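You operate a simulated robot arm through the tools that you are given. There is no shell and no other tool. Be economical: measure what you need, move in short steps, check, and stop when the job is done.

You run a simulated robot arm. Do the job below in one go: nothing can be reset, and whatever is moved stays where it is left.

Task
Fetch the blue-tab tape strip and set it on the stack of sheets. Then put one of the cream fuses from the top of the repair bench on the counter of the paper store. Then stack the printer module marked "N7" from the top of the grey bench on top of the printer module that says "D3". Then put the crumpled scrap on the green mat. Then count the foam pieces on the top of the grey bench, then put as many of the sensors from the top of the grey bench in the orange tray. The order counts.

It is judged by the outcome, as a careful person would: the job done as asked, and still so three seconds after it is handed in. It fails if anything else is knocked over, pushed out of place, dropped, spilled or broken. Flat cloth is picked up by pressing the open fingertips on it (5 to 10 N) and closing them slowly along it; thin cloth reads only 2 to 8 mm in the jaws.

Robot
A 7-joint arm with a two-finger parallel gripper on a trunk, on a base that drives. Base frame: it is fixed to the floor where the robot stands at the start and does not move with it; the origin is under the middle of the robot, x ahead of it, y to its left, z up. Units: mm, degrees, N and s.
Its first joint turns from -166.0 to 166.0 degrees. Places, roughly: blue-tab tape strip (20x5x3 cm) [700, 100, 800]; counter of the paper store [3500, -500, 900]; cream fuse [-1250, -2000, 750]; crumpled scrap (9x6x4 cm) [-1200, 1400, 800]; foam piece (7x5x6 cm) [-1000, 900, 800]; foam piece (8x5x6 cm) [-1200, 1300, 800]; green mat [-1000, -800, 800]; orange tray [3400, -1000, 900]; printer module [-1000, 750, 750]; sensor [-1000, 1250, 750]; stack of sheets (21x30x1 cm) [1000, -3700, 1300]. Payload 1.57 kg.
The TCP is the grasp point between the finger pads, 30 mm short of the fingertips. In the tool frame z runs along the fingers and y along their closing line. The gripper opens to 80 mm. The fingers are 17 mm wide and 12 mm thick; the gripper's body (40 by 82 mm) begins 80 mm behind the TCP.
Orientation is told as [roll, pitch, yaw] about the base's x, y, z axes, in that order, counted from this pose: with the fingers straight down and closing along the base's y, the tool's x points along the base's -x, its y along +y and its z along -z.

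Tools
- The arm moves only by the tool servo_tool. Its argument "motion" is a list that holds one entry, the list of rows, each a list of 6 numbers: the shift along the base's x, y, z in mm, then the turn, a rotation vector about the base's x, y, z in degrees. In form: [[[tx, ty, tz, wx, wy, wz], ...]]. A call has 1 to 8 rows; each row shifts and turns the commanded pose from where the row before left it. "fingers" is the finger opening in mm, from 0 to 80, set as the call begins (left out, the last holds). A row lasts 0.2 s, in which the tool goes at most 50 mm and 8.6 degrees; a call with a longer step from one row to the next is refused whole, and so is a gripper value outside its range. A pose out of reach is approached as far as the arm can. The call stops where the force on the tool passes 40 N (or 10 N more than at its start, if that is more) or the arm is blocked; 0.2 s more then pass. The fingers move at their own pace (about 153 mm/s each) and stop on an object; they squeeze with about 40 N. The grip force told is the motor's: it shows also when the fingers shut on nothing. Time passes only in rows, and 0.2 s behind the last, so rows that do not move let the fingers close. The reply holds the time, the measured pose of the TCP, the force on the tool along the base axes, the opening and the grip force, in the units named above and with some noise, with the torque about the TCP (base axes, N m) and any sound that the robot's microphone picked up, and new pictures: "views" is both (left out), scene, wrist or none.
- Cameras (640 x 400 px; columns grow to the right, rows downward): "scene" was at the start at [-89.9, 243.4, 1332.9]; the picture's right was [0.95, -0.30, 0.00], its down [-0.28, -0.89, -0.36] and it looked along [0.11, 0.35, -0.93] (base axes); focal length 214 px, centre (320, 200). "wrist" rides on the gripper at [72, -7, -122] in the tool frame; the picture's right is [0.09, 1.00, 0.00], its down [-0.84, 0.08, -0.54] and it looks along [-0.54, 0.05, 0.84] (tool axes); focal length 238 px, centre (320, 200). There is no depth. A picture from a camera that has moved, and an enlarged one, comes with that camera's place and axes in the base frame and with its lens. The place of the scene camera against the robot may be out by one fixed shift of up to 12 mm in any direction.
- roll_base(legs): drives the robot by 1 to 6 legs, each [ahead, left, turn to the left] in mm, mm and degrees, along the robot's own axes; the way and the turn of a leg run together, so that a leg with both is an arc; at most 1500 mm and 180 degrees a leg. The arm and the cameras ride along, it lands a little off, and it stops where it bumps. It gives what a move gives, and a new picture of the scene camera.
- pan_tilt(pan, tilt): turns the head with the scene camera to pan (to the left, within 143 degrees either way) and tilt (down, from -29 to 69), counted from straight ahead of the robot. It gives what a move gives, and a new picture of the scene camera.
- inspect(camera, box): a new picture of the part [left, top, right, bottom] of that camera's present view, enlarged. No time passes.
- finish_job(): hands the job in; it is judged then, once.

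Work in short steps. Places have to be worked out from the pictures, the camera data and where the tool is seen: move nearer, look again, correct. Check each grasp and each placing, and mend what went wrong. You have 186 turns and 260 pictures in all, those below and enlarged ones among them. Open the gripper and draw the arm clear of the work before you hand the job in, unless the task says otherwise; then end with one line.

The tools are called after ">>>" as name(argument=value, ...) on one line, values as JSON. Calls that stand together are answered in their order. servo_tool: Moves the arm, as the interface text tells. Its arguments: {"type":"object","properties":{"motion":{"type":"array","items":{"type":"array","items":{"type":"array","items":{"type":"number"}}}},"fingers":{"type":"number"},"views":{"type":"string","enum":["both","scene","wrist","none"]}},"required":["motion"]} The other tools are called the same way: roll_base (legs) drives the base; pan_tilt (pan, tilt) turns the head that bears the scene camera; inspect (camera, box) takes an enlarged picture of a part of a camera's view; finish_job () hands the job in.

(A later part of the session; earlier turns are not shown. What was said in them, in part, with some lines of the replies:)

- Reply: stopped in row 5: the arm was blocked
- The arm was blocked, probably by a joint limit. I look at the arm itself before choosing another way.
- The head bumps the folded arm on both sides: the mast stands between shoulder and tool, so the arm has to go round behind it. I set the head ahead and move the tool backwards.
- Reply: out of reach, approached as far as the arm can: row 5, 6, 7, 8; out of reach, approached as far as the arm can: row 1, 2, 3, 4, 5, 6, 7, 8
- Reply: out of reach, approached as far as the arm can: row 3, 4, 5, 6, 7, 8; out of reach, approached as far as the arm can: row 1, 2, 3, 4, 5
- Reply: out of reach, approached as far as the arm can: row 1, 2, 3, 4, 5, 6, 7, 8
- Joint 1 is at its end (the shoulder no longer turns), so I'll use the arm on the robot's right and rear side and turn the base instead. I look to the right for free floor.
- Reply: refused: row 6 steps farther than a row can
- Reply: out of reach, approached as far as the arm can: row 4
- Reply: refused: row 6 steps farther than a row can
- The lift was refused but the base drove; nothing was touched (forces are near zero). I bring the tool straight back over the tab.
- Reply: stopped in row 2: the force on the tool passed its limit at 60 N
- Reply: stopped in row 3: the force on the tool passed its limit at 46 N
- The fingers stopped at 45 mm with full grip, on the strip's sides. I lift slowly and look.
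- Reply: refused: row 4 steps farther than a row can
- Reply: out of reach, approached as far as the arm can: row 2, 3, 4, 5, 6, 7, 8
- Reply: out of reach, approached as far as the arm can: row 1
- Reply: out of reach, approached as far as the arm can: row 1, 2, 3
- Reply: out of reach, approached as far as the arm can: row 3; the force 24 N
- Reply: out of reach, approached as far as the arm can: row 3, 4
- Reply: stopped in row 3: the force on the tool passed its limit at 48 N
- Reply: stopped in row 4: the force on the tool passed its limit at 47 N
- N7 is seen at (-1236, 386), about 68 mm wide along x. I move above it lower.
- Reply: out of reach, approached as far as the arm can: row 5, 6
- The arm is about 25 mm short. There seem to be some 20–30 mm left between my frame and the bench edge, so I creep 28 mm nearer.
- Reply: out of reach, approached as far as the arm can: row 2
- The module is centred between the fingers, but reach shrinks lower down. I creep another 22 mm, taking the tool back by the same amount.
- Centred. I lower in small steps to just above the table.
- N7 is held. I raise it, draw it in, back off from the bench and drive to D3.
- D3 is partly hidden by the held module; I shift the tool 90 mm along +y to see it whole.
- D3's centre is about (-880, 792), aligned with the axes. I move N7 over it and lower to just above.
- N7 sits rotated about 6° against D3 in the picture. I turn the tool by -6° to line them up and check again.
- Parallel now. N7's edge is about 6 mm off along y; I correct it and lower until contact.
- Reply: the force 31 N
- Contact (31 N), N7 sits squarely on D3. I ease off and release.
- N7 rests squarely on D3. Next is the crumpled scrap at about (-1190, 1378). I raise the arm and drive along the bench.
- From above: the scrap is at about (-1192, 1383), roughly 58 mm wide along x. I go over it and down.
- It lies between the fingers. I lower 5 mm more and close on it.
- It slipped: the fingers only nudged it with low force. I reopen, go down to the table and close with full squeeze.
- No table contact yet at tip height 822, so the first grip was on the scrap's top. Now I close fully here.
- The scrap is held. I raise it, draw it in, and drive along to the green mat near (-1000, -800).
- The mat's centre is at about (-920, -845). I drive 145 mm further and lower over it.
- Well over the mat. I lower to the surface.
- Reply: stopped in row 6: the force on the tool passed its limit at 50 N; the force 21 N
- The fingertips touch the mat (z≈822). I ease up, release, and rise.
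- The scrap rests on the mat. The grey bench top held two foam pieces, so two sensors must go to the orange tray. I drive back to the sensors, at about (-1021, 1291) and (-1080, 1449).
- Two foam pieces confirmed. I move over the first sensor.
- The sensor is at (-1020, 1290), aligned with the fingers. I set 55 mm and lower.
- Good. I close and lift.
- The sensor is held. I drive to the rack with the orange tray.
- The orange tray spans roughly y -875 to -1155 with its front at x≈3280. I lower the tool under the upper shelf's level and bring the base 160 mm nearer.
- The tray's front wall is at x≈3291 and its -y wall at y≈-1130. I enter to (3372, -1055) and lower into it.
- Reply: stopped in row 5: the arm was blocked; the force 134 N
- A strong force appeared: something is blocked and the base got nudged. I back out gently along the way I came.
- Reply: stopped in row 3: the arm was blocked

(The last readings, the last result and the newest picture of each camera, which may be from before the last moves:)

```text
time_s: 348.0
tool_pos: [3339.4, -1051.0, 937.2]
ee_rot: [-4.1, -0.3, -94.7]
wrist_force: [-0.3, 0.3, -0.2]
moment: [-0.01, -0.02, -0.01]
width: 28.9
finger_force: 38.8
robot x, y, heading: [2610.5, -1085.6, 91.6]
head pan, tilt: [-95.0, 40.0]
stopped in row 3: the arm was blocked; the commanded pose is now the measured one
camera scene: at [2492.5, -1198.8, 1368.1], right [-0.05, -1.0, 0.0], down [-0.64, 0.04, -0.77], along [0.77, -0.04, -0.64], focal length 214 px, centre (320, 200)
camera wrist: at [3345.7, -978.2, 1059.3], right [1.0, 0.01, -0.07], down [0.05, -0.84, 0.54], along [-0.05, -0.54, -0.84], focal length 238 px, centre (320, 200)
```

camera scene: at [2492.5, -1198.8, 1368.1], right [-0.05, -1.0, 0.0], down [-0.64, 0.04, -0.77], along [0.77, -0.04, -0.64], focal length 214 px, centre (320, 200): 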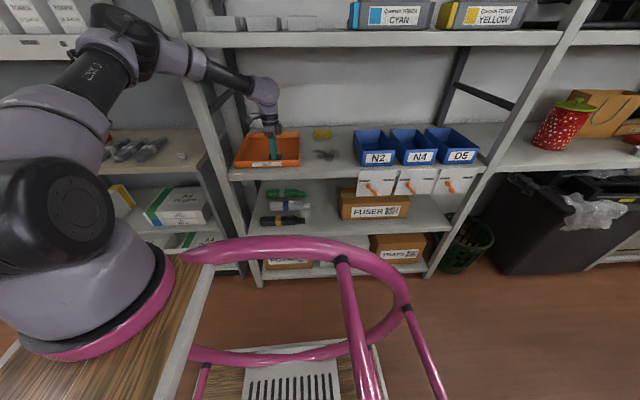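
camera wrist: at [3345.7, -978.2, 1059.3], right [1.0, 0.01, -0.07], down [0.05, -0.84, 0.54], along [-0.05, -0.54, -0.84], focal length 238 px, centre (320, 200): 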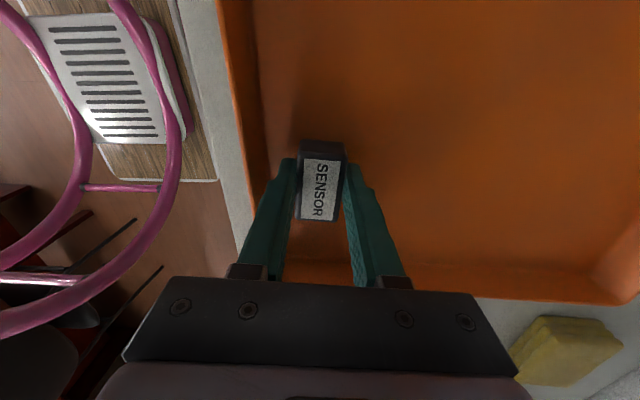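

The forearm evidently touches the rack's left post (the elbow comes from the left). I lift and withdraw the tool from the tray.

>>> servo_tool(motion=[[[-6, -4, 12, 0, 0, 0], [-6, -4, 12, 0, 0, 0], [-8, -4, 12, 0, 0, 0], [-15, 0, 10, 0, 0, 0]]], views="both")

```text
time_s: 348.8
tool_pos: [3321.5, -1051.6, 946.6]
ee_rot: [-5.8, 0.0, -94.5]
wrist_force: [18.2, -2.5, 2.2]
moment: [-0.07, -0.42, 0.16]
width: 28.3
finger_force: 39.0
robot x, y, heading: [2609.4, -1087.6, 92.2]
head pan, tilt: [-95.0, 40.0]
stopped in row 3: the force on the tool passed its limit at 80 N (the readings are from after the stop); the commanded pose is now the measured one
camera scene: at [2501.0, -1196.3, 1368.8], right [-0.05, -1.0, 0.0], down [-0.64, 0.03, -0.77], along [0.77, -0.04, -0.64], focal length 214 px, centre (320, 200)
camera wrist: at [3332.4, -982.2, 1068.1], right [0.99, 0.01, -0.1], down [0.07, -0.84, 0.53], along [-0.08, -0.54, -0.84], focal length 238 px, centre (320, 200)
```

scene: 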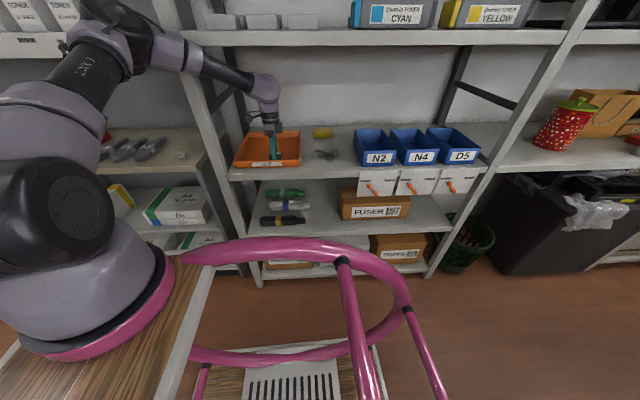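
wrist: 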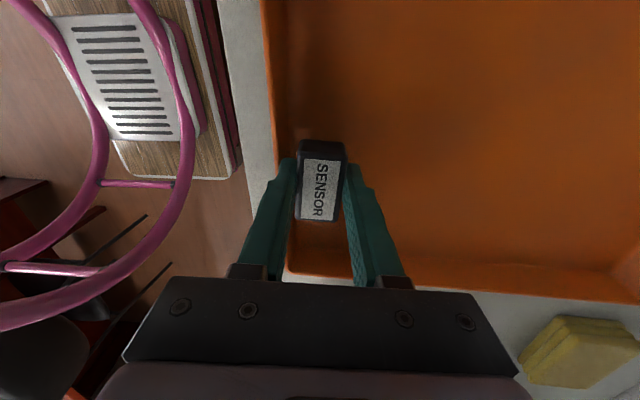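

The fingers now touch the tray's front wall. I move slightly inward and straight up.

>>> servo_tool(motion=[[[6, 0, 4, 0, 0, 0], [2, 0, 10, 0, 0, 0], [0, 0, 10, 0, 0, 0], [0, 0, 0, 0, 0, 0]]], views="scene")

>>> inspect(camera="scene", box=[60, 0, 340, 190])

```text
time_s: 349.4
tool_pos: [3321.9, -1052.9, 948.8]
ee_rot: [-6.6, 0.1, -94.7]
wrist_force: [15.8, -3.2, 7.5]
moment: [-0.12, -0.23, 0.17]
width: 28.6
finger_force: 38.4
robot x, y, heading: [2614.1, -1083.1, 92.0]
head pan, tilt: [-95.0, 40.0]
stopped in row 3: the force on the tool passed its limit at 55 N (the readings are from after the stop); the commanded pose is now the measured one
camera scene: at [2498.3, -1196.2, 1368.8], right [-0.05, -1.0, 0.0], down [-0.64, 0.03, -0.77], along [0.77, -0.04, -0.64], focal length 214 px, centre (320, 200)
```

scene: 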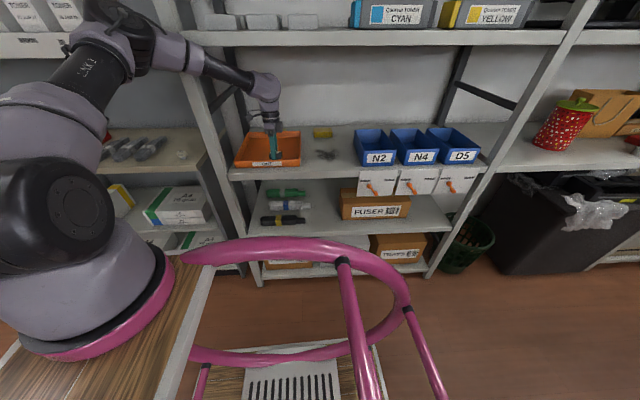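

```text
2.11 times, centred on (200, 95) of scene
camera zoom: at [2498.3, -1196.2, 1368.8], right [-0.05, -1.0, 0.0], down [-0.64, 0.03, -0.77], along [0.77, -0.04, -0.64], focal length 452 px, centre (573, 421)
```

zoom: 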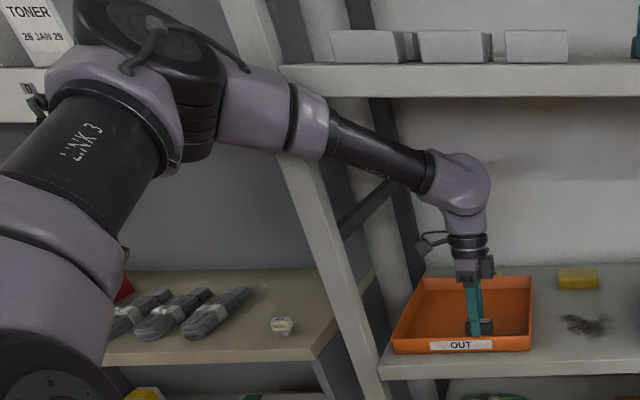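

The forearm seems caught under the rack's upper shelf lip, so lifting is blocked. I move the tool a bit further in, low, where it is free, and read the forces.

>>> servo_tool(motion=[[[15, 0, -3, 2, 0, 0], [15, 0, -3, 2, 0, 0], [0, 0, 0, 0, 0, 0]]], views="wrist")

```text
time_s: 350.2
tool_pos: [3348.3, -1050.4, 942.1]
ee_rot: [-7.2, 4.0, -94.7]
wrist_force: [-0.7, -0.4, -0.9]
moment: [0.0, 0.02, -0.01]
width: 28.3
finger_force: 38.3
robot x, y, heading: [2609.7, -1082.3, 92.0]
head pan, tilt: [-95.0, 40.0]
camera wrist: at [3361.9, -989.5, 1069.5], right [0.99, 0.02, -0.12], down [0.07, -0.88, 0.47], along [-0.09, -0.47, -0.88], focal length 238 px, centre (320, 200)
```

wrist: 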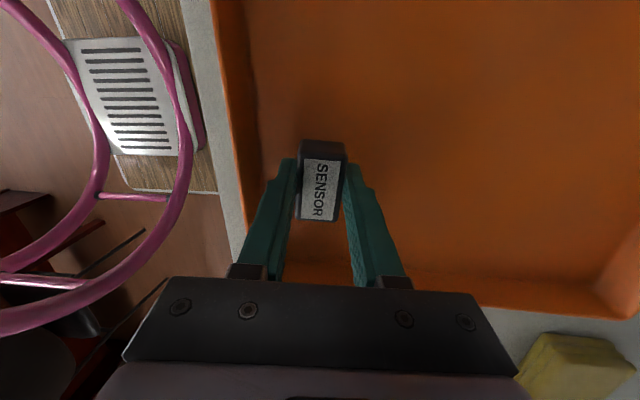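

No force now. I straighten the tool (about 7° about y), which also pulls the wrist outward.

>>> servo_tool(motion=[[[0, 0, 0, -2, -2, 0], [0, 0, 0, -2, -3, 0], [0, 0, 0, 0, -2, 0], [0, 0, 0, 0, 0, 0]]], views="scene")

```text
time_s: 351.2
tool_pos: [3351.9, -1062.9, 944.4]
ee_rot: [0.4, 0.8, -95.1]
wrist_force: [0.1, -0.4, -0.2]
moment: [0.0, -0.01, -0.01]
width: 28.6
finger_force: 38.7
robot x, y, heading: [2608.8, -1087.3, 91.9]
head pan, tilt: [-95.0, 40.0]
camera scene: at [2500.2, -1200.8, 1368.4], right [-0.05, -1.0, 0.0], down [-0.64, 0.04, -0.77], along [0.77, -0.04, -0.64], focal length 214 px, centre (320, 200)
```

scene: 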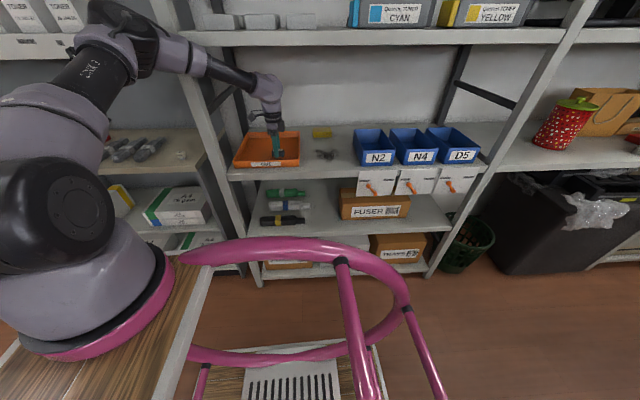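

Upright again and free. I lower the sensor to the tray floor here.

>>> servo_tool(motion=[[[5, 0, -5, 0, 0, 0], [0, 0, -4, 0, 0, 0], [0, 0, -4, 0, 0, 0], [0, 0, -3, 0, 0, 0], [0, 0, -3, 0, 0, 0], [0, 0, 0, 0, 0, 0]]], views="wrist")

```text
time_s: 352.6
tool_pos: [3355.1, -1057.4, 933.2]
ee_rot: [1.0, 0.8, -94.7]
wrist_force: [-0.4, 0.1, -0.1]
moment: [0.03, -0.02, -0.06]
width: 28.4
finger_force: 38.5
robot x, y, heading: [2611.5, -1087.3, 92.1]
head pan, tilt: [-95.0, 40.0]
camera wrist: at [3352.1, -986.2, 1055.4], right [1.0, 0.01, 0.02], down [0.0, -0.85, 0.53], along [0.02, -0.53, -0.85], focal length 238 px, centre (320, 200)
```

wrist: 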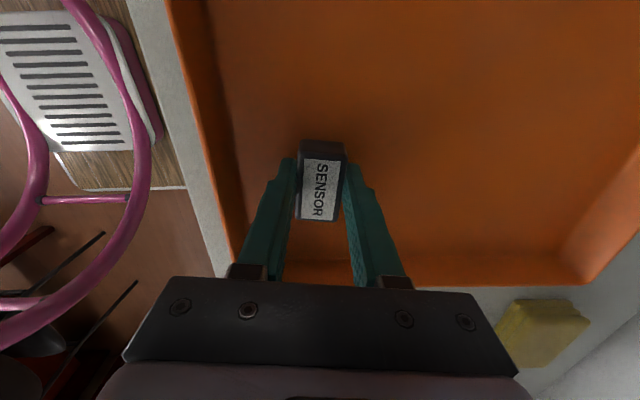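

>>> servo_tool(motion=[[[0, 0, -4, 0, 0, 0], [0, 0, -4, 0, 0, 0], [0, 0, 0, 0, 0, 0]]], views="none")

```text
time_s: 353.4
tool_pos: [3354.4, -1054.5, 926.2]
ee_rot: [1.1, 0.9, -94.8]
wrist_force: [0.5, 0.0, -0.2]
moment: [-0.03, -0.02, -0.01]
width: 28.3
finger_force: 38.7
robot x, y, heading: [2611.8, -1085.6, 92.0]
head pan, tilt: [-95.0, 40.0]
```

>>> servo_tool(motion=[[[0, 0, -3, 0, 0, 0], [0, 0, -3, 0, 0, 0], [0, 0, -3, 0, 0, 0], [0, 0, -3, 0, 0, 0], [0, 0, 0, 0, 0, 0]]], views="none")

```text
time_s: 354.0
tool_pos: [3353.4, -1057.0, 925.7]
ee_rot: [1.4, 0.8, -95.0]
wrist_force: [0.1, -0.3, -0.2]
moment: [0.03, 0.02, 0.01]
width: 28.5
finger_force: 38.8
robot x, y, heading: [2608.4, -1084.5, 92.0]
head pan, tilt: [-95.0, 40.0]
stopped in row 2: the force on the tool passed its limit at 52 N (the readings are from after the stop); the commanded pose is now the measured one
```

Floor contact felt. I release the sensor with a small opening.

>>> servo_tool(fingers=44, motion=[[[0, 0, 0, 0, 0, 0], [0, 0, 0, 0, 0, 0], [0, 0, 6, 0, 0, 0], [0, 0, 6, 0, 0, 0], [0, 0, 6, 0, 0, 0], [0, 0, 0, 0, 0, 0]]], views="wrist")

```text
time_s: 355.4
tool_pos: [3349.7, -1057.7, 934.2]
ee_rot: [0.4, 0.8, -95.4]
wrist_force: [0.2, -0.2, 0.5]
moment: [-0.01, 0.02, 0.01]
width: 43.9
finger_force: 0.0
robot x, y, heading: [2612.5, -1086.8, 91.9]
head pan, tilt: [-95.0, 40.0]
camera wrist: at [3349.6, -988.2, 1056.7], right [1.0, 0.0, 0.01], down [-0.01, -0.85, 0.53], along [0.01, -0.53, -0.85], focal length 238 px, centre (320, 200)
```

wrist: 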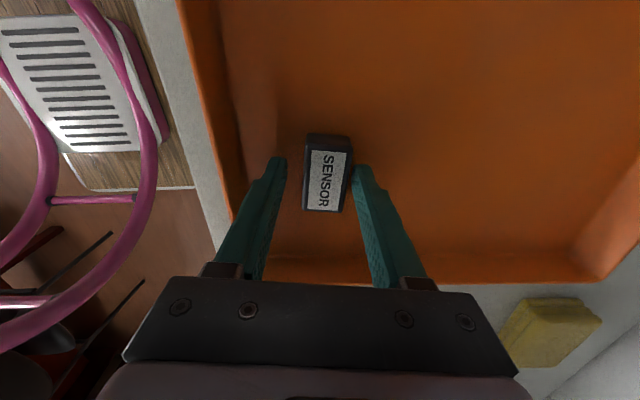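

The sensor lies in the tray. Lifting is still resisted, so I tilt the tool (wrist towards me) to pull the forearm out from under the shelf lip, then lift.

>>> servo_tool(motion=[[[2, 0, 0, 0, -4, 0], [2, 0, 0, 0, -4, 0], [2, 0, 0, 0, -4, 0], [0, 0, 2, 0, -4, 0], [0, 0, 0, 0, 0, 0]]], views="both")

```text
time_s: 356.6
tool_pos: [3368.4, -1052.9, 939.2]
ee_rot: [16.7, 2.0, -94.3]
wrist_force: [0.8, -0.2, -0.5]
moment: [-0.01, 0.0, 0.01]
width: 43.8
finger_force: 0.0
robot x, y, heading: [2610.4, -1085.6, 91.7]
head pan, tilt: [-95.0, 40.0]
camera scene: at [2502.4, -1196.2, 1369.0], right [-0.05, -1.0, 0.0], down [-0.64, 0.03, -0.77], along [0.76, -0.04, -0.64], focal length 214 px, centre (320, 200)
camera wrist: at [3332.2, -982.9, 1056.1], right [0.96, 0.01, 0.29], down [-0.15, -0.85, 0.51], along [0.25, -0.53, -0.81], focal length 238 px, centre (320, 200)
```

scene: 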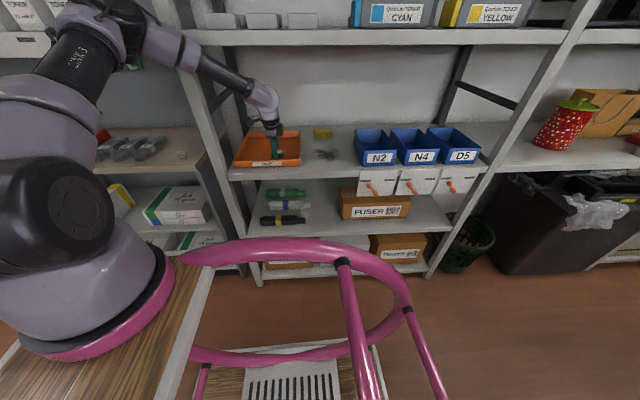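
wrist: 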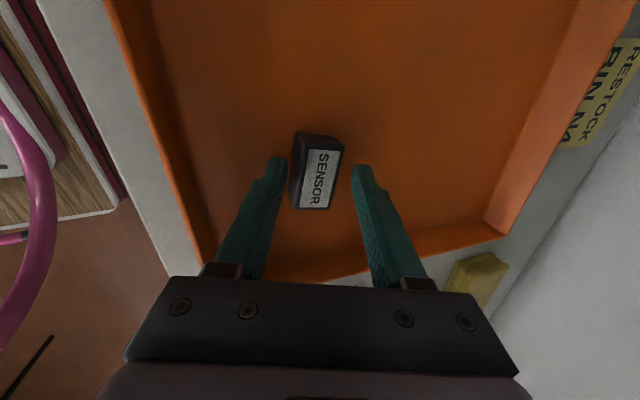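

Free now. I lift straight up in small steps, then come out.

>>> servo_tool(motion=[[[0, 0, 10, 0, 0, 0], [0, 0, 10, 0, 0, 0], [0, 0, 12, 0, 0, 0], [-5, 0, 12, 0, 0, 0], [0, 0, 0, 0, 0, 0]]], views="wrist")

```text
time_s: 357.8
tool_pos: [3358.1, -1053.0, 971.9]
ee_rot: [15.6, 2.0, -94.7]
wrist_force: [-0.1, -0.8, 0.9]
moment: [0.01, 0.02, 0.0]
width: 44.2
finger_force: 0.1
robot x, y, heading: [2607.1, -1082.2, 91.9]
head pan, tilt: [-95.0, 40.0]
camera wrist: at [3323.7, -983.0, 1089.7], right [0.96, 0.0, 0.27], down [-0.14, -0.85, 0.51], along [0.23, -0.53, -0.81], focal length 238 px, centre (320, 200)
```

wrist: 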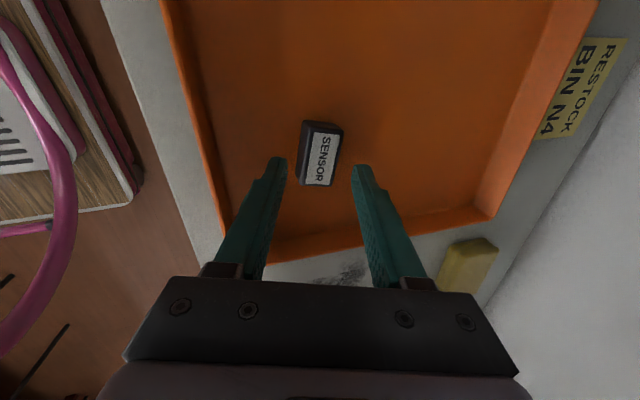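

>>> servo_tool(motion=[[[-10, 0, 10, 0, 0, 0], [-20, 0, 10, 0, 0, 0], [-30, 0, 5, 0, 0, 0], [-40, 0, 0, 0, 4, 0], [-40, 0, 0, 0, 4, 0], [-40, 0, 0, 0, 4, 0], [0, 0, 0, 0, 0, 0]]], views="both")

```text
time_s: 359.4
tool_pos: [3186.1, -1051.6, 1010.1]
ee_rot: [4.6, 0.8, -94.7]
wrist_force: [0.1, 0.2, 0.4]
moment: [-0.01, -0.01, -0.01]
width: 43.9
finger_force: 0.1
robot x, y, heading: [2612.0, -1087.6, 91.6]
head pan, tilt: [-95.0, 40.0]
camera scene: at [2502.4, -1196.3, 1369.0], right [-0.05, -1.0, 0.0], down [-0.64, 0.03, -0.77], along [0.76, -0.04, -0.64], focal length 214 px, centre (320, 200)
camera wrist: at [3174.7, -981.8, 1131.6], right [1.0, 0.01, 0.08], down [-0.04, -0.85, 0.53], along [0.08, -0.53, -0.84], focal length 238 px, centre (320, 200)
```

scene: 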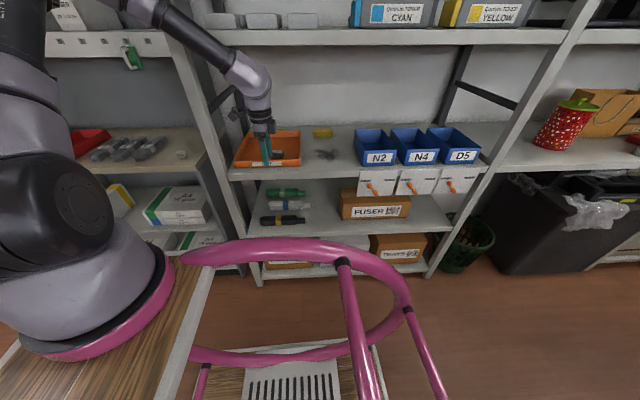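
wrist: 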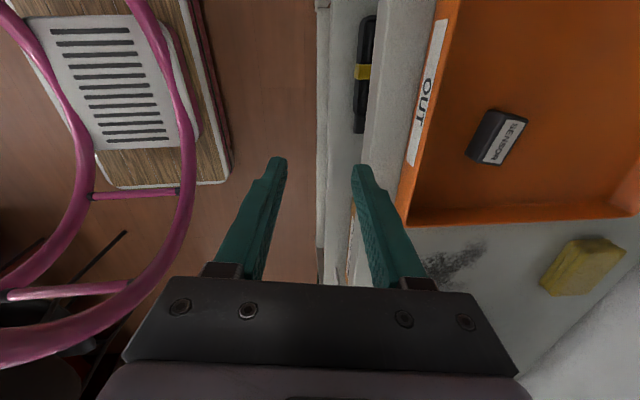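

The arm is out; the tray and shelf items are unchanged. I straighten and raise the tool, and drive back for the second sensor.

>>> servo_tool(motion=[[[-10, 0, 40, 0, 4, 0], [0, 0, 45, 0, 0, 0], [0, 0, 45, 0, 0, 0], [0, 0, 30, 0, 0, 0]]], views="none")

>>> roll_base(legs=[[0, 1300, -1], [0, 1330, 0], [0, 0, 90], [0, 0, 89], [-1250, 0, 0], [-1220, 0, 0]])

```text
time_s: 360.4
tool_pos: [3173.8, -1054.6, 1167.3]
ee_rot: [0.7, 0.7, -94.8]
wrist_force: [-0.8, -0.3, -0.1]
moment: [-0.02, 0.02, 0.03]
width: 43.8
finger_force: 0.0
robot x, y, heading: [2612.9, -1080.5, 92.0]
head pan, tilt: [-95.0, 40.0]
```

```text
time_s: 392.4
tool_pos: [-625.2, 1266.8, 1166.8]
ee_rot: [0.9, 0.7, 85.0]
wrist_force: [-0.8, -0.4, -0.2]
moment: [0.0, -0.02, -0.01]
width: 43.8
finger_force: 0.0
robot x, y, heading: [-66.8, 1296.5, -88.5]
head pan, tilt: [-95.0, 40.0]
camera scene: at [33.6, 1405.7, 1369.0], right [0.06, 1.0, 0.0], down [0.64, -0.04, -0.77], along [-0.76, 0.05, -0.64], focal length 214 px, centre (320, 200)
```

scene: 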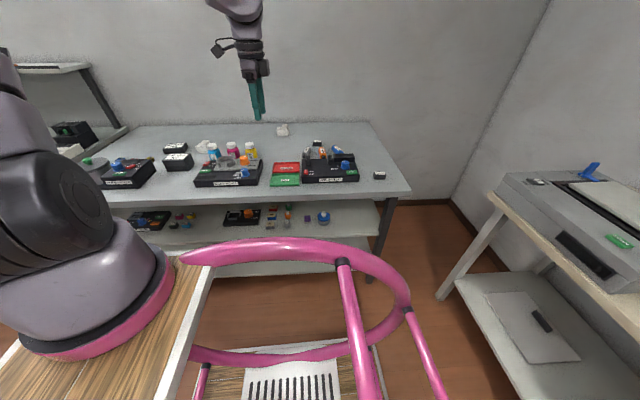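

I drive nearer, in front of the second sensor.

>>> roll_base(legs=[[-120, 0, -1], [0, -225, 0]])

>>> servo_tool(fingers=60, motion=[[[-40, 10, -20, 0, 0, 3], [-40, 10, -20, 0, 0, 2], [-40, 5, -25, 0, 0, 0], [-40, 5, -25, 0, 0, 0], [-35, 5, -25, 0, 0, 0], [0, 0, 0, 0, 0, 0]]], views="wrist")

```text
time_s: 395.0
tool_pos: [-852.3, 1397.7, 1168.5]
ee_rot: [0.8, 0.7, 83.9]
wrist_force: [0.1, -0.3, -0.2]
moment: [0.0, 0.02, -0.01]
width: 43.9
finger_force: 0.0
robot x, y, heading: [-286.5, 1416.4, -89.5]
head pan, tilt: [-95.0, 40.0]
camera scene: at [-191.6, 1523.2, 1369.0], right [0.08, 1.0, 0.0], down [0.64, -0.05, -0.77], along [-0.76, 0.06, -0.64], focal length 214 px, centre (320, 200)
```

scene: 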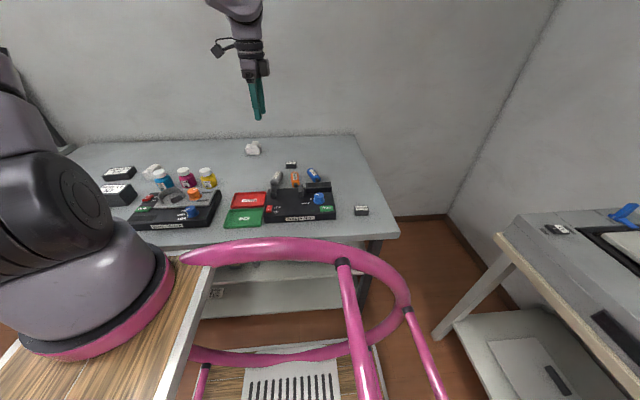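

```text
time_s: 396.4
tool_pos: [-1046.1, 1432.6, 1050.5]
ee_rot: [0.8, 0.8, 88.8]
wrist_force: [0.1, -0.1, 0.4]
moment: [-0.01, -0.03, 0.01]
width: 60.0
finger_force: 0.0
robot x, y, heading: [-288.2, 1415.4, -89.3]
head pan, tilt: [-95.0, 40.0]
camera wrist: at [-1039.1, 1360.9, 1173.5], right [-1.0, -0.07, 0.01], down [-0.05, 0.84, 0.53], along [-0.05, 0.53, -0.85], focal length 238 px, centre (320, 200)
```

wrist: 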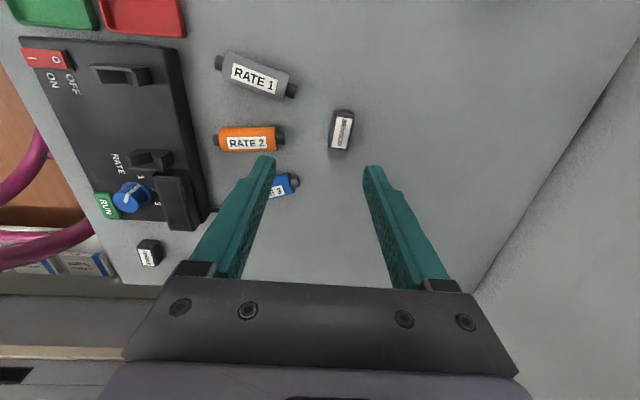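

The second sensor is at (-1080, 1453), turned about -7°. I align, narrow to 48 mm, and go down beside it.

>>> servo_tool(fingers=48, motion=[[[-17, 10, -40, 0, 0, -6], [-17, 10, -40, 0, 0, 0], [0, 0, -40, 0, 0, 0], [0, 0, -40, 0, 0, 0], [0, 0, -18, 0, 0, 0], [0, 0, 0, 0, 0, 0]]], views="wrist")

```text
time_s: 397.8
tool_pos: [-1082.0, 1452.2, 875.4]
ee_rot: [0.9, 0.7, 83.0]
wrist_force: [-0.4, 0.4, -0.5]
moment: [0.01, -0.01, -0.05]
width: 48.2
finger_force: 0.1
robot x, y, heading: [-287.4, 1415.2, -89.6]
head pan, tilt: [-95.0, 40.0]
camera wrist: at [-1082.3, 1379.9, 997.8], right [-1.0, 0.03, 0.01], down [0.04, 0.85, 0.53], along [0.0, 0.53, -0.85], focal length 238 px, centre (320, 200)
```

wrist: 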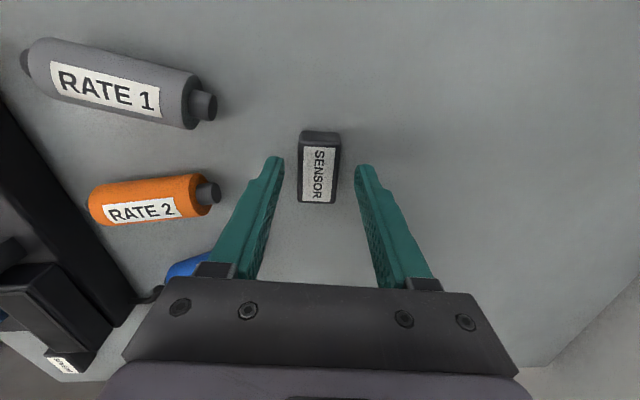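

>>> servo_tool(motion=[[[0, 1, -10, 0, 0, 2], [0, 0, -8, 0, 0, 0], [0, 0, -5, 0, 0, 0], [0, 0, 0, 0, 0, 0]]], views="none")

>>> servo_tool(fingers=10, motion=[[[0, 0, 0, 0, 0, 0], [0, 0, 0, 0, 0, 0], [0, 0, 0, 0, 0, 0]]], views="none")

>>> servo_tool(motion=[[[0, 0, 20, 0, 0, 0], [0, 0, 40, 0, 0, 0], [20, 0, 40, 0, 0, 0], [30, 0, 35, 0, 0, 0], [30, 0, 35, 0, 0, 0], [30, 0, 35, 0, 0, 0], [30, 0, 35, 0, 0, 0], [30, 0, 35, 0, 0, 0]]], views="wrist")

```text
time_s: 398.8
tool_pos: [-1081.0, 1452.4, 851.7]
ee_rot: [0.8, 0.6, 84.9]
wrist_force: [-0.1, 0.7, 0.2]
moment: [0.02, -0.01, -0.01]
width: 48.0
finger_force: 0.1
robot x, y, heading: [-289.4, 1418.4, -89.4]
head pan, tilt: [-95.0, 40.0]
```

```text
time_s: 399.6
tool_pos: [-1080.7, 1453.3, 852.0]
ee_rot: [0.7, 0.7, 84.9]
wrist_force: [0.5, 0.2, -0.2]
moment: [-0.03, 0.02, 0.0]
width: 28.5
finger_force: 38.8
robot x, y, heading: [-287.3, 1416.3, -89.5]
head pan, tilt: [-95.0, 40.0]
```

```text
time_s: 401.4
tool_pos: [-910.1, 1452.4, 1126.8]
ee_rot: [0.7, 0.8, 84.9]
wrist_force: [-0.7, -0.5, -0.9]
moment: [0.01, -0.02, 0.03]
width: 28.3
finger_force: 38.5
robot x, y, heading: [-287.4, 1415.8, -89.6]
head pan, tilt: [-95.0, 40.0]
camera wrist: at [-908.7, 1381.2, 1249.7], right [-1.0, 0.0, 0.01], down [0.01, 0.85, 0.53], along [-0.01, 0.53, -0.85], focal length 238 px, centre (320, 200)
```

wrist: 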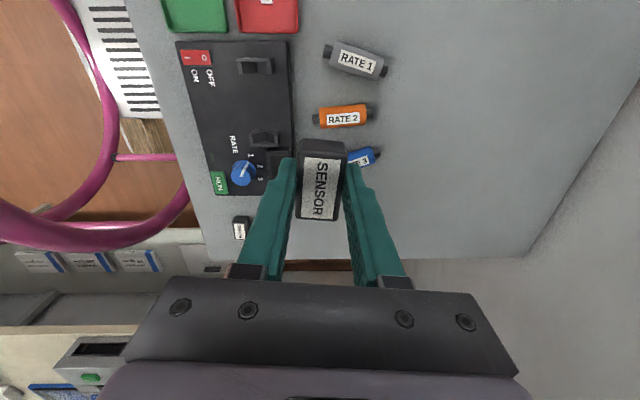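

The second sensor is held. I drive back to the rack, this time standing further right (y≈-1330) and turned left so that the elbow stays clear of the rack's post.

>>> roll_base(legs=[[0, 260, 0], [1130, 0, 0], [1100, 0, 0], [0, 0, 90], [0, 0, 90], [0, -1300, 0]])

>>> roll_base(legs=[[-520, 0, 0], [0, -1200, 0], [0, 0, 24]])

>>> pan_tilt(pan=-100, tilt=30)

```text
time_s: 427.4
tool_pos: [1883.2, -857.5, 1126.2]
ee_rot: [0.8, 0.7, -96.4]
wrist_force: [0.1, -0.7, 0.0]
moment: [-0.04, 0.02, 0.02]
width: 28.4
finger_force: 39.1
robot x, y, heading: [1264.4, -806.7, 89.4]
head pan, tilt: [-95.0, 40.0]
camera scene: at [1150.2, -911.2, 1369.0], right [-0.1, -0.99, 0.0], down [-0.64, 0.06, -0.77], along [0.76, -0.08, -0.64], focal length 214 px, centre (320, 200)
```

scene: 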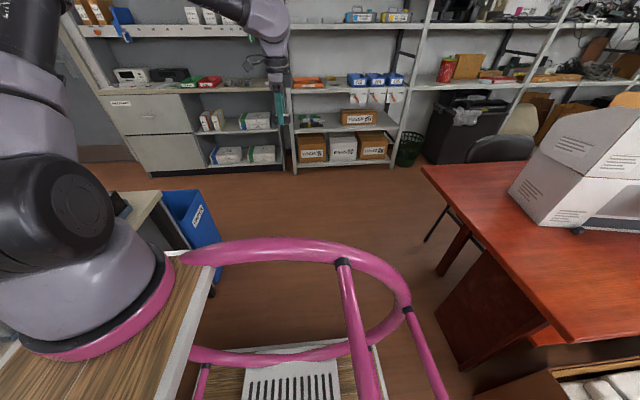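

```text
time_s: 429.7
tool_pos: [1876.1, -1216.8, 1127.7]
ee_rot: [0.8, 0.6, -95.6]
wrist_force: [-0.2, -0.2, 0.7]
moment: [0.0, -0.01, 0.03]
width: 28.6
finger_force: 39.0
robot x, y, heading: [1254.7, -1172.1, 90.4]
head pan, tilt: [-95.0, 40.0]
stopped in leg 1: the robot was blocked; the commanded pose is now the measured one
camera scene: at [1143.5, -1281.6, 1369.0], right [-0.08, -1.0, 0.0], down [-0.64, 0.05, -0.77], along [0.76, -0.06, -0.64], focal length 214 px, centre (320, 200)
```

scene: 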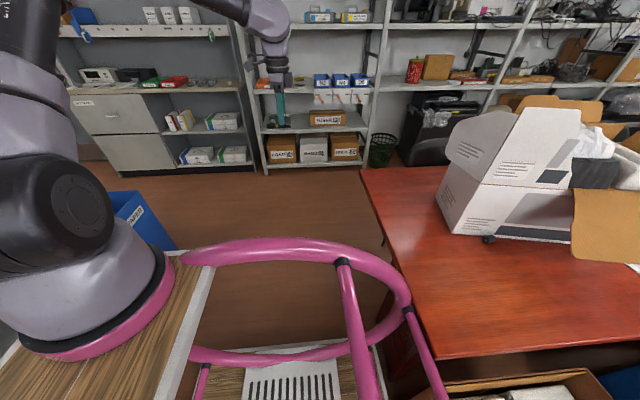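

```text
time_s: 430.4
tool_pos: [1875.5, -1216.4, 1127.3]
ee_rot: [0.9, 0.6, -95.6]
wrist_force: [0.3, 0.0, -0.2]
moment: [0.0, 0.01, 0.02]
width: 28.5
finger_force: 38.4
robot x, y, heading: [1256.0, -1176.0, 90.1]
head pan, tilt: [-100.0, 30.0]
camera scene: at [1147.9, -1289.8, 1384.3], right [-0.17, -0.99, 0.0], down [-0.49, 0.08, -0.87], along [0.85, -0.15, -0.5], focal length 214 px, centre (320, 200)
```

scene: 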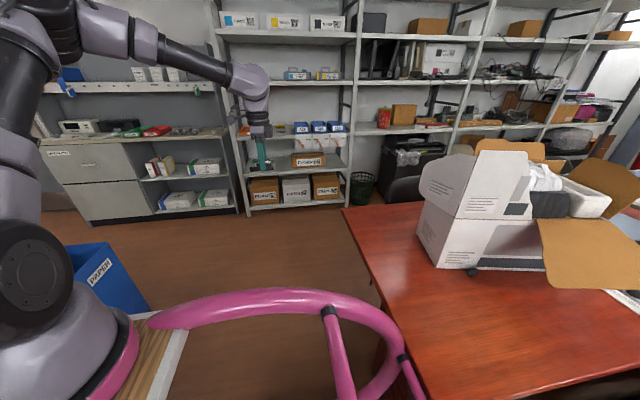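

I bumped something behind me (the table or the box). I go forward first, then right, and only then back beside the rack.

>>> roll_base(legs=[[230, 0, 0], [0, -1250, 0]])

>>> pan_tilt(pan=-143, tilt=35)

```text
time_s: 438.1
tool_pos: [3135.4, -971.2, 1127.9]
ee_rot: [0.8, 0.6, -95.1]
wrist_force: [-0.3, -0.3, 0.6]
moment: [0.02, 0.03, 0.03]
width: 28.6
finger_force: 38.6
robot x, y, heading: [2512.0, -935.5, 90.9]
head pan, tilt: [-100.0, 30.0]
camera scene: at [2409.3, -1051.4, 1384.4], right [-0.16, -0.99, 0.0], down [-0.49, 0.08, -0.87], along [0.85, -0.14, -0.5], focal length 214 px, centre (320, 200)
```

scene: 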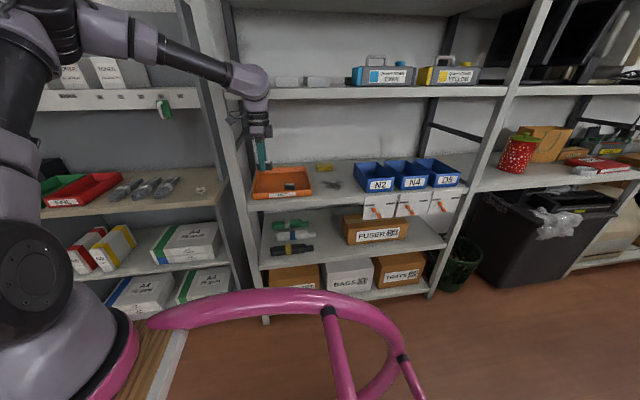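

```text
time_s: 439.2
tool_pos: [3135.6, -971.8, 1127.6]
ee_rot: [0.8, 0.7, -95.2]
wrist_force: [-0.1, 0.4, -0.9]
moment: [-0.02, 0.03, 0.02]
width: 28.5
finger_force: 38.6
robot x, y, heading: [2515.5, -934.3, 90.7]
head pan, tilt: [-143.0, 35.0]
camera scene: at [2374.0, -1106.5, 1376.6], right [-0.79, -0.61, 0.0], down [-0.35, 0.45, -0.82], along [0.5, -0.65, -0.57], focal length 214 px, centre (320, 200)
```

scene: 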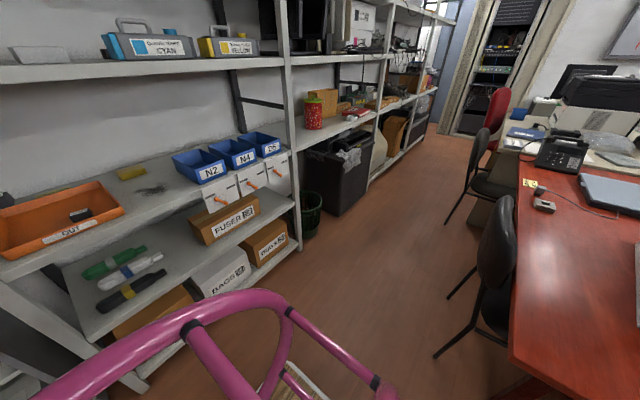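

The space behind is free here. I back up 400 mm and turn 24° left.

>>> roll_base(legs=[[-400, 0, 0], [0, 0, 24]])

>>> pan_tilt(pan=-100, tilt=35)

```text
time_s: 443.0
tool_pos: [3101.8, -1115.2, 1127.9]
ee_rot: [0.8, 0.6, -70.9]
wrist_force: [-0.1, -0.5, 0.1]
moment: [-0.01, 0.01, -0.02]
width: 28.2
finger_force: 38.5
robot x, y, heading: [2517.5, -1335.7, 115.0]
head pan, tilt: [-143.0, 35.0]
camera scene: at [2461.3, -1547.5, 1376.6], right [-0.47, -0.88, 0.0], down [-0.51, 0.27, -0.82], along [0.72, -0.39, -0.57], focal length 214 px, centre (320, 200)
```

scene: 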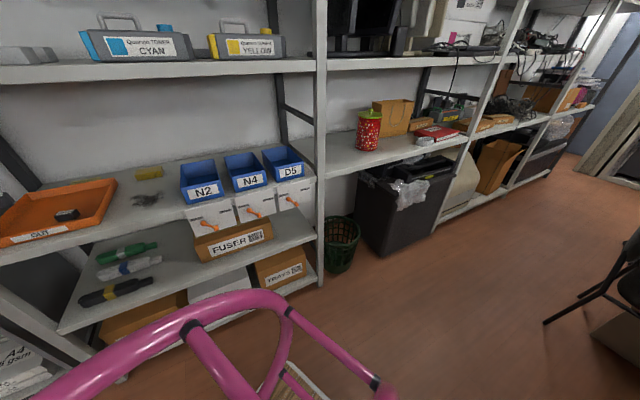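

```text
time_s: 444.1
tool_pos: [3102.3, -1115.8, 1127.7]
ee_rot: [0.8, 0.6, -70.9]
wrist_force: [-0.5, 0.1, -0.9]
moment: [0.01, -0.01, -0.02]
width: 28.8
finger_force: 38.6
robot x, y, heading: [2525.2, -1333.8, 115.0]
head pan, tilt: [-100.0, 35.0]
camera scene: at [2468.7, -1483.4, 1376.6], right [0.26, -0.97, 0.0], down [-0.55, -0.15, -0.82], along [0.79, 0.21, -0.57], focal length 214 px, centre (320, 200)
```

scene: 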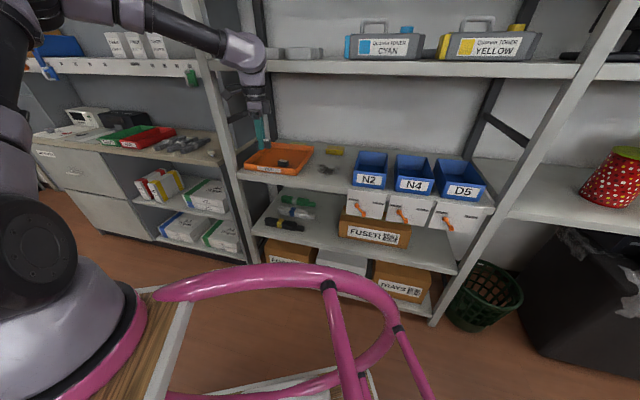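

I lower the tool, then bring the base 120 mm nearer.

>>> servo_tool(motion=[[[0, 0, -40, 0, 0, -4], [0, 0, -40, 0, 0, -4], [0, 0, -35, 0, 0, -4]]], views="none")

>>> roll_base(legs=[[0, -110, 0]])

>>> servo_tool(motion=[[[0, 20, 0, 0, -3, 0], [0, 20, 0, 0, -3, 0], [5, 20, 0, 0, -3, 0], [0, 0, 0, 0, 0, 0]]], views="both")

```text
time_s: 444.9
tool_pos: [3102.0, -1113.0, 1012.5]
ee_rot: [0.8, 0.7, -82.9]
wrist_force: [0.2, -0.7, -0.9]
moment: [0.0, -0.03, 0.0]
width: 28.4
finger_force: 39.1
robot x, y, heading: [2519.2, -1340.4, 115.4]
head pan, tilt: [-100.0, 35.0]
```

```text
time_s: 446.1
tool_pos: [3204.4, -1066.1, 1012.7]
ee_rot: [0.8, 0.6, -82.9]
wrist_force: [-0.1, -0.2, -0.4]
moment: [0.0, 0.02, 0.0]
width: 28.3
finger_force: 38.8
robot x, y, heading: [2623.3, -1292.3, 114.8]
head pan, tilt: [-100.0, 35.0]
camera scene: at [2570.1, -1436.1, 1376.6], right [0.26, -0.97, 0.0], down [-0.55, -0.15, -0.82], along [0.79, 0.21, -0.57], focal length 214 px, centre (320, 200)
```

scene: 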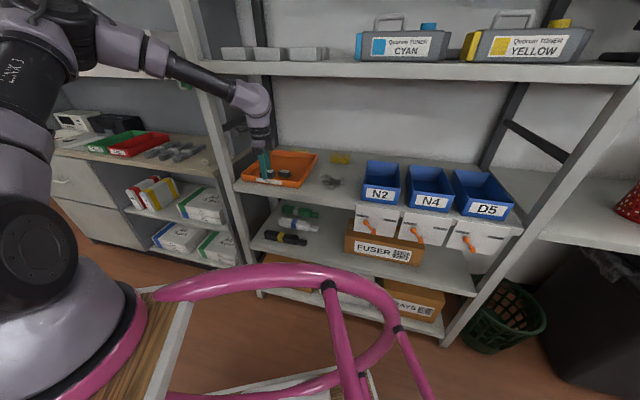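

```text
time_s: 447.1
tool_pos: [3206.7, -1003.4, 1014.1]
ee_rot: [9.9, -0.5, -82.9]
wrist_force: [-0.2, 0.4, 0.0]
moment: [-0.02, -0.03, 0.0]
width: 28.7
finger_force: 38.6
robot x, y, heading: [2624.2, -1288.9, 114.8]
head pan, tilt: [-100.0, 35.0]
camera scene: at [2570.1, -1436.2, 1376.6], right [0.26, -0.97, 0.0], down [-0.55, -0.15, -0.82], along [0.79, 0.21, -0.57], focal length 214 px, centre (320, 200)
camera wrist: at [3171.4, -936.1, 1132.4], right [0.96, 0.21, 0.17], down [0.09, -0.83, 0.55], along [0.26, -0.52, -0.82], focal length 238 px, centre (320, 200)
```

scene: 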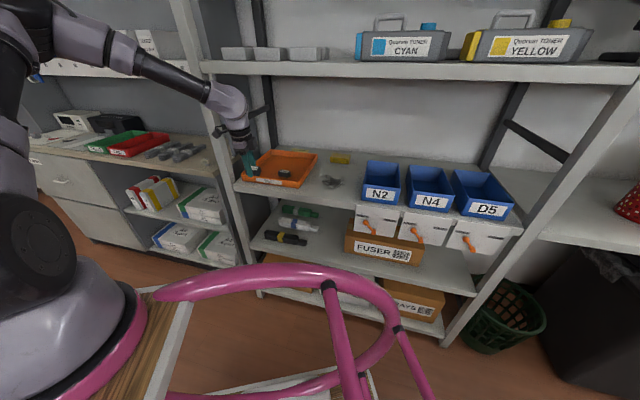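
wrist: 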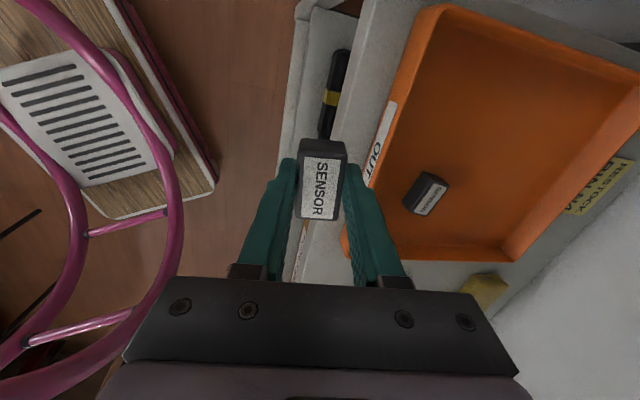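

The whole tray is in view; the first sensor lies at its -y side. I enter slowly with the wrist tilted outward, aiming at (3355, -965).

>>> servo_tool(motion=[[[25, 8, -5, 0, -2, 0], [25, 8, -5, 0, -2, 0], [25, 8, -5, 0, 0, 0], [25, 8, -5, 0, 0, 0], [0, 0, 0, 0, 0, 0]]], views="both")

```text
time_s: 448.3
tool_pos: [3307.6, -972.5, 993.8]
ee_rot: [13.7, -0.9, -83.0]
wrist_force: [-0.6, 1.1, -0.9]
moment: [-0.02, -0.01, 0.0]
width: 28.5
finger_force: 38.1
robot x, y, heading: [2624.5, -1289.4, 115.0]
head pan, tilt: [-100.0, 35.0]
camera scene: at [2570.0, -1436.2, 1376.6], right [0.26, -0.97, 0.0], down [-0.55, -0.15, -0.82], along [0.79, 0.21, -0.57], focal length 214 px, centre (320, 200)
camera wrist: at [3263.3, -905.4, 1109.4], right [0.95, 0.21, 0.23], down [0.05, -0.83, 0.56], along [0.31, -0.52, -0.8], focal length 238 px, centre (320, 200)
```

scene: 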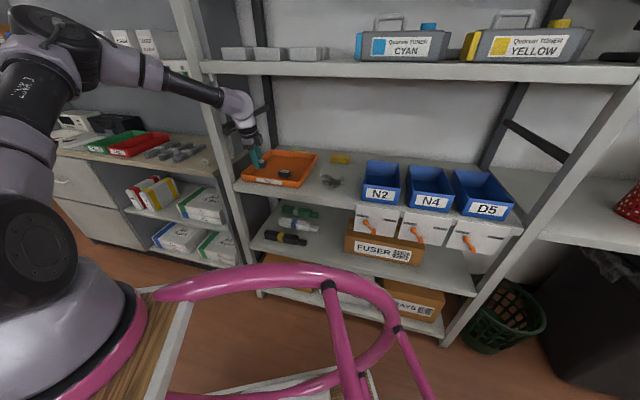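
wrist: 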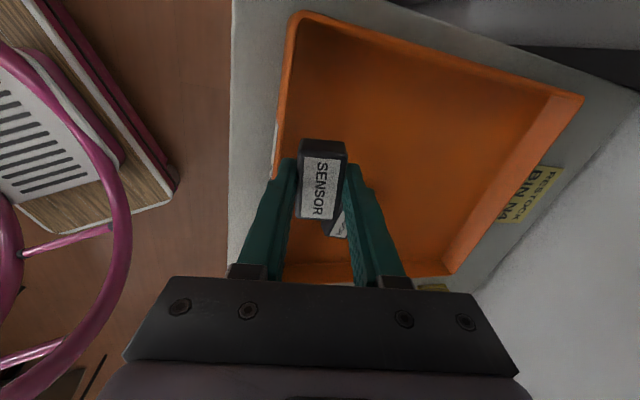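

No contact. I go 38 mm further and lower.

>>> servo_tool(motion=[[[19, 3, -5, 0, 0, 0], [19, 3, -8, 0, 0, 0], [0, 0, -12, 0, 0, 0], [0, 0, -10, 0, 0, 0], [0, 0, 0, 0, 0, 0]]], views="both")

```text
time_s: 449.5
tool_pos: [3345.8, -966.9, 957.7]
ee_rot: [13.7, -1.0, -83.0]
wrist_force: [0.2, 0.3, -0.2]
moment: [0.0, -0.04, -0.01]
width: 28.6
finger_force: 38.7
robot x, y, heading: [2621.8, -1287.2, 114.9]
head pan, tilt: [-100.0, 35.0]
camera scene: at [2570.1, -1436.2, 1376.6], right [0.26, -0.97, 0.0], down [-0.55, -0.15, -0.82], along [0.79, 0.21, -0.57], focal length 214 px, centre (320, 200)
camera wrist: at [3302.1, -899.1, 1073.9], right [0.95, 0.21, 0.23], down [0.05, -0.83, 0.56], along [0.31, -0.52, -0.8], focal length 238 px, centre (320, 200)
```

scene: 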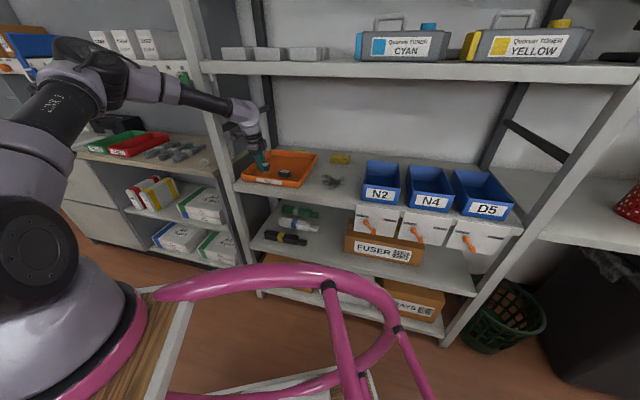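
wrist: 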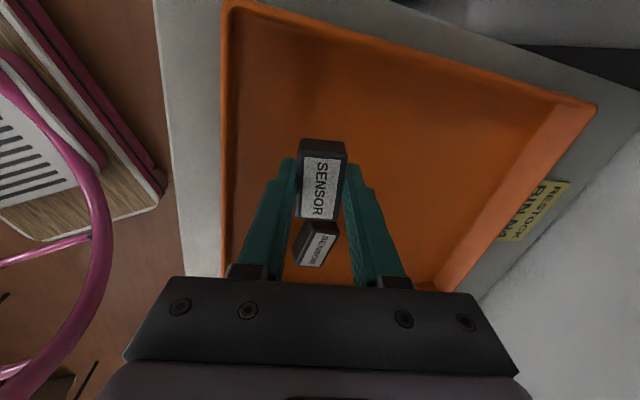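

>>> servo_tool(motion=[[[3, 0, -8, 0, 2, 0], [3, 0, -7, 0, 2, 0], [0, 0, -5, 0, 2, 0], [0, 0, -4, 0, 0, 0], [0, 0, -4, 0, 0, 0], [0, 0, -3, 0, 0, 0], [0, 0, 0, 0, 0, 0]]], views="wrist")

```text
time_s: 451.1
tool_pos: [3351.7, -967.1, 927.4]
ee_rot: [7.8, -0.2, -82.9]
wrist_force: [-2.9, 0.7, 5.8]
moment: [0.05, 0.24, 0.0]
width: 28.6
finger_force: 38.5
robot x, y, heading: [2621.8, -1289.5, 115.0]
head pan, tilt: [-100.0, 35.0]
camera wrist: at [3320.5, -899.1, 1047.4], right [0.97, 0.21, 0.13], down [0.11, -0.83, 0.55], along [0.23, -0.52, -0.82], focal length 238 px, centre (320, 200)
```

wrist: 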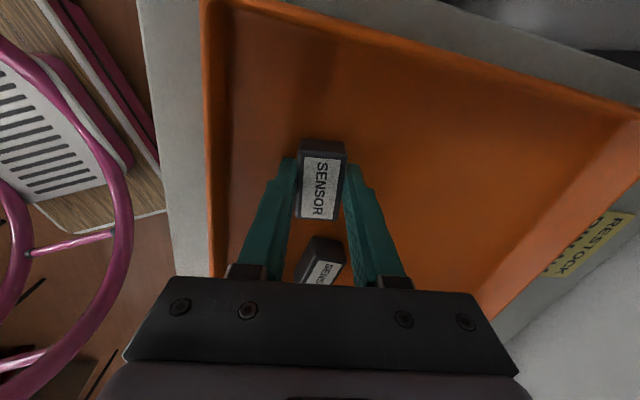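

Light contact with the tray floor (6 N). I open a little, and lift out with the tilt.

>>> servo_tool(fingers=46, motion=[[[0, 0, 0, 0, 0, 0], [0, 0, 0, 0, 0, 0], [0, 0, 10, 0, 0, 0], [0, 0, 12, 0, -2, 0], [0, 0, 12, 0, -2, 0], [0, 0, 12, 0, -2, 0], [-5, 0, 10, 0, 0, 0], [0, 0, 0, 0, 0, 0]]], views="wrist")

```text
time_s: 452.9
tool_pos: [3347.1, -968.4, 983.6]
ee_rot: [13.6, -1.0, -82.9]
wrist_force: [0.6, 0.5, -0.6]
moment: [0.02, -0.01, 0.0]
width: 46.2
finger_force: 0.0
robot x, y, heading: [2618.9, -1289.8, 114.9]
head pan, tilt: [-100.0, 35.0]
camera wrist: at [3303.4, -899.6, 1098.7], right [0.95, 0.21, 0.23], down [0.05, -0.83, 0.56], along [0.31, -0.52, -0.8], focal length 238 px, centre (320, 200)
```

wrist: 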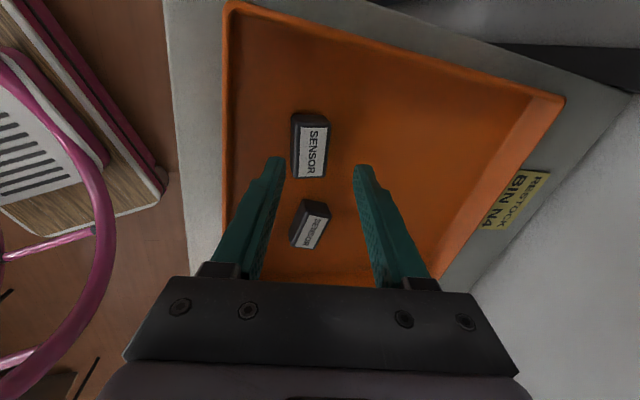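

Both sensors lie in the tray. I withdraw the arm from the rack.

>>> servo_tool(motion=[[[-25, -6, 5, 0, 0, 0], [-30, -8, 5, 0, 0, 0], [-35, -8, 0, 0, 0, 0], [-40, -8, 0, 0, 3, 0], [-40, -8, 0, 0, 4, 0], [-20, 0, 20, 0, 4, 0], [0, 0, 30, 0, 2, 0]]], views="scene")

```text
time_s: 454.5
tool_pos: [3158.3, -1005.4, 1043.1]
ee_rot: [0.7, 0.6, -82.9]
wrist_force: [0.8, 0.7, -0.3]
moment: [-0.01, -0.01, 0.03]
width: 46.1
finger_force: 0.1
robot x, y, heading: [2624.8, -1287.8, 115.1]
head pan, tilt: [-100.0, 35.0]
camera scene: at [2570.2, -1436.0, 1376.6], right [0.26, -0.97, 0.0], down [-0.55, -0.15, -0.82], along [0.79, 0.21, -0.57], focal length 214 px, centre (320, 200)
```

scene: 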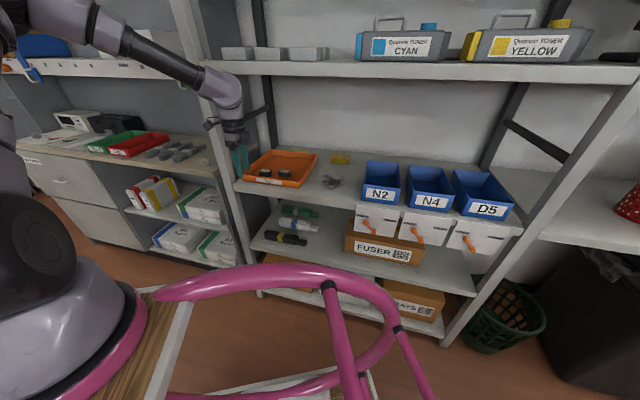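

Both sensors are in the tray. I make one check of the place where the base bumped, and of the fuse on the counter.

>>> inspect(camera="scene", box=[80, 100, 340, 210])

>>> pan_tilt(pan=95, tilt=25)

```text
2.46 times, centred on (210, 155) of scene
camera zoom: at [2570.2, -1436.0, 1376.6], right [0.26, -0.97, 0.0], down [-0.55, -0.15, -0.82], along [0.79, 0.21, -0.57], focal length 528 px, centre (591, 311)
```

zoom: 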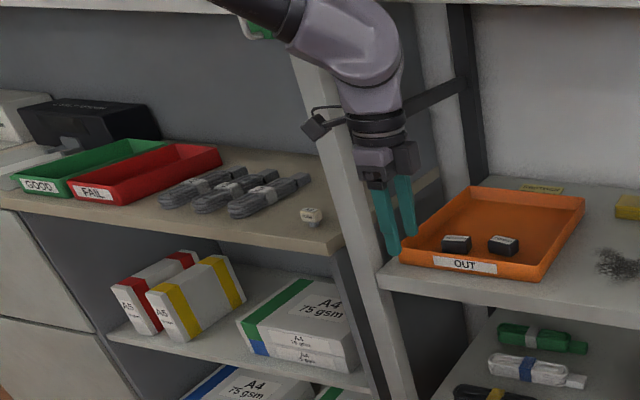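

```text
time_s: 457.3
tool_pos: [3158.7, -1005.4, 1041.9]
ee_rot: [0.7, 0.7, -82.9]
wrist_force: [0.2, -0.7, 0.3]
moment: [0.0, 0.0, 0.0]
width: 45.9
finger_force: 0.0
robot x, y, heading: [2625.3, -1286.9, 114.9]
head pan, tilt: [95.0, 25.0]
camera scene: at [2405.2, -1504.9, 1392.4], right [-0.5, 0.87, 0.0], down [0.37, 0.21, -0.91], along [-0.79, -0.45, -0.42], focal length 214 px, centre (320, 200)
```

scene: 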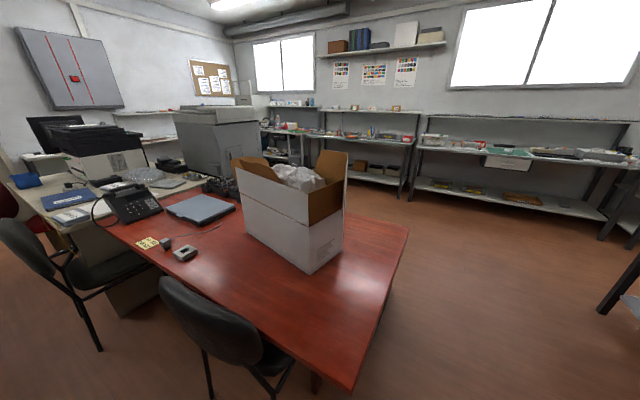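

Everything is in place: strip on the sheets, fuse on the counter, N7 on D3, scrap on the mat, and two sensors in the tray. The gripper is open and clear of the rack, so I hand the job in.

>>> finish_job()

```text
The job is handed in.
```

All five steps were done in order and the job is handed in; I counted two foam pieces, so two sensors went into the orange tray. Along the way the arm jammed against the rack and pressed hard in the tray, and the base bumped the red table or the box beside it. In the camera views afterwards I saw nothing moved at the rack or on the table; the box was out of view.
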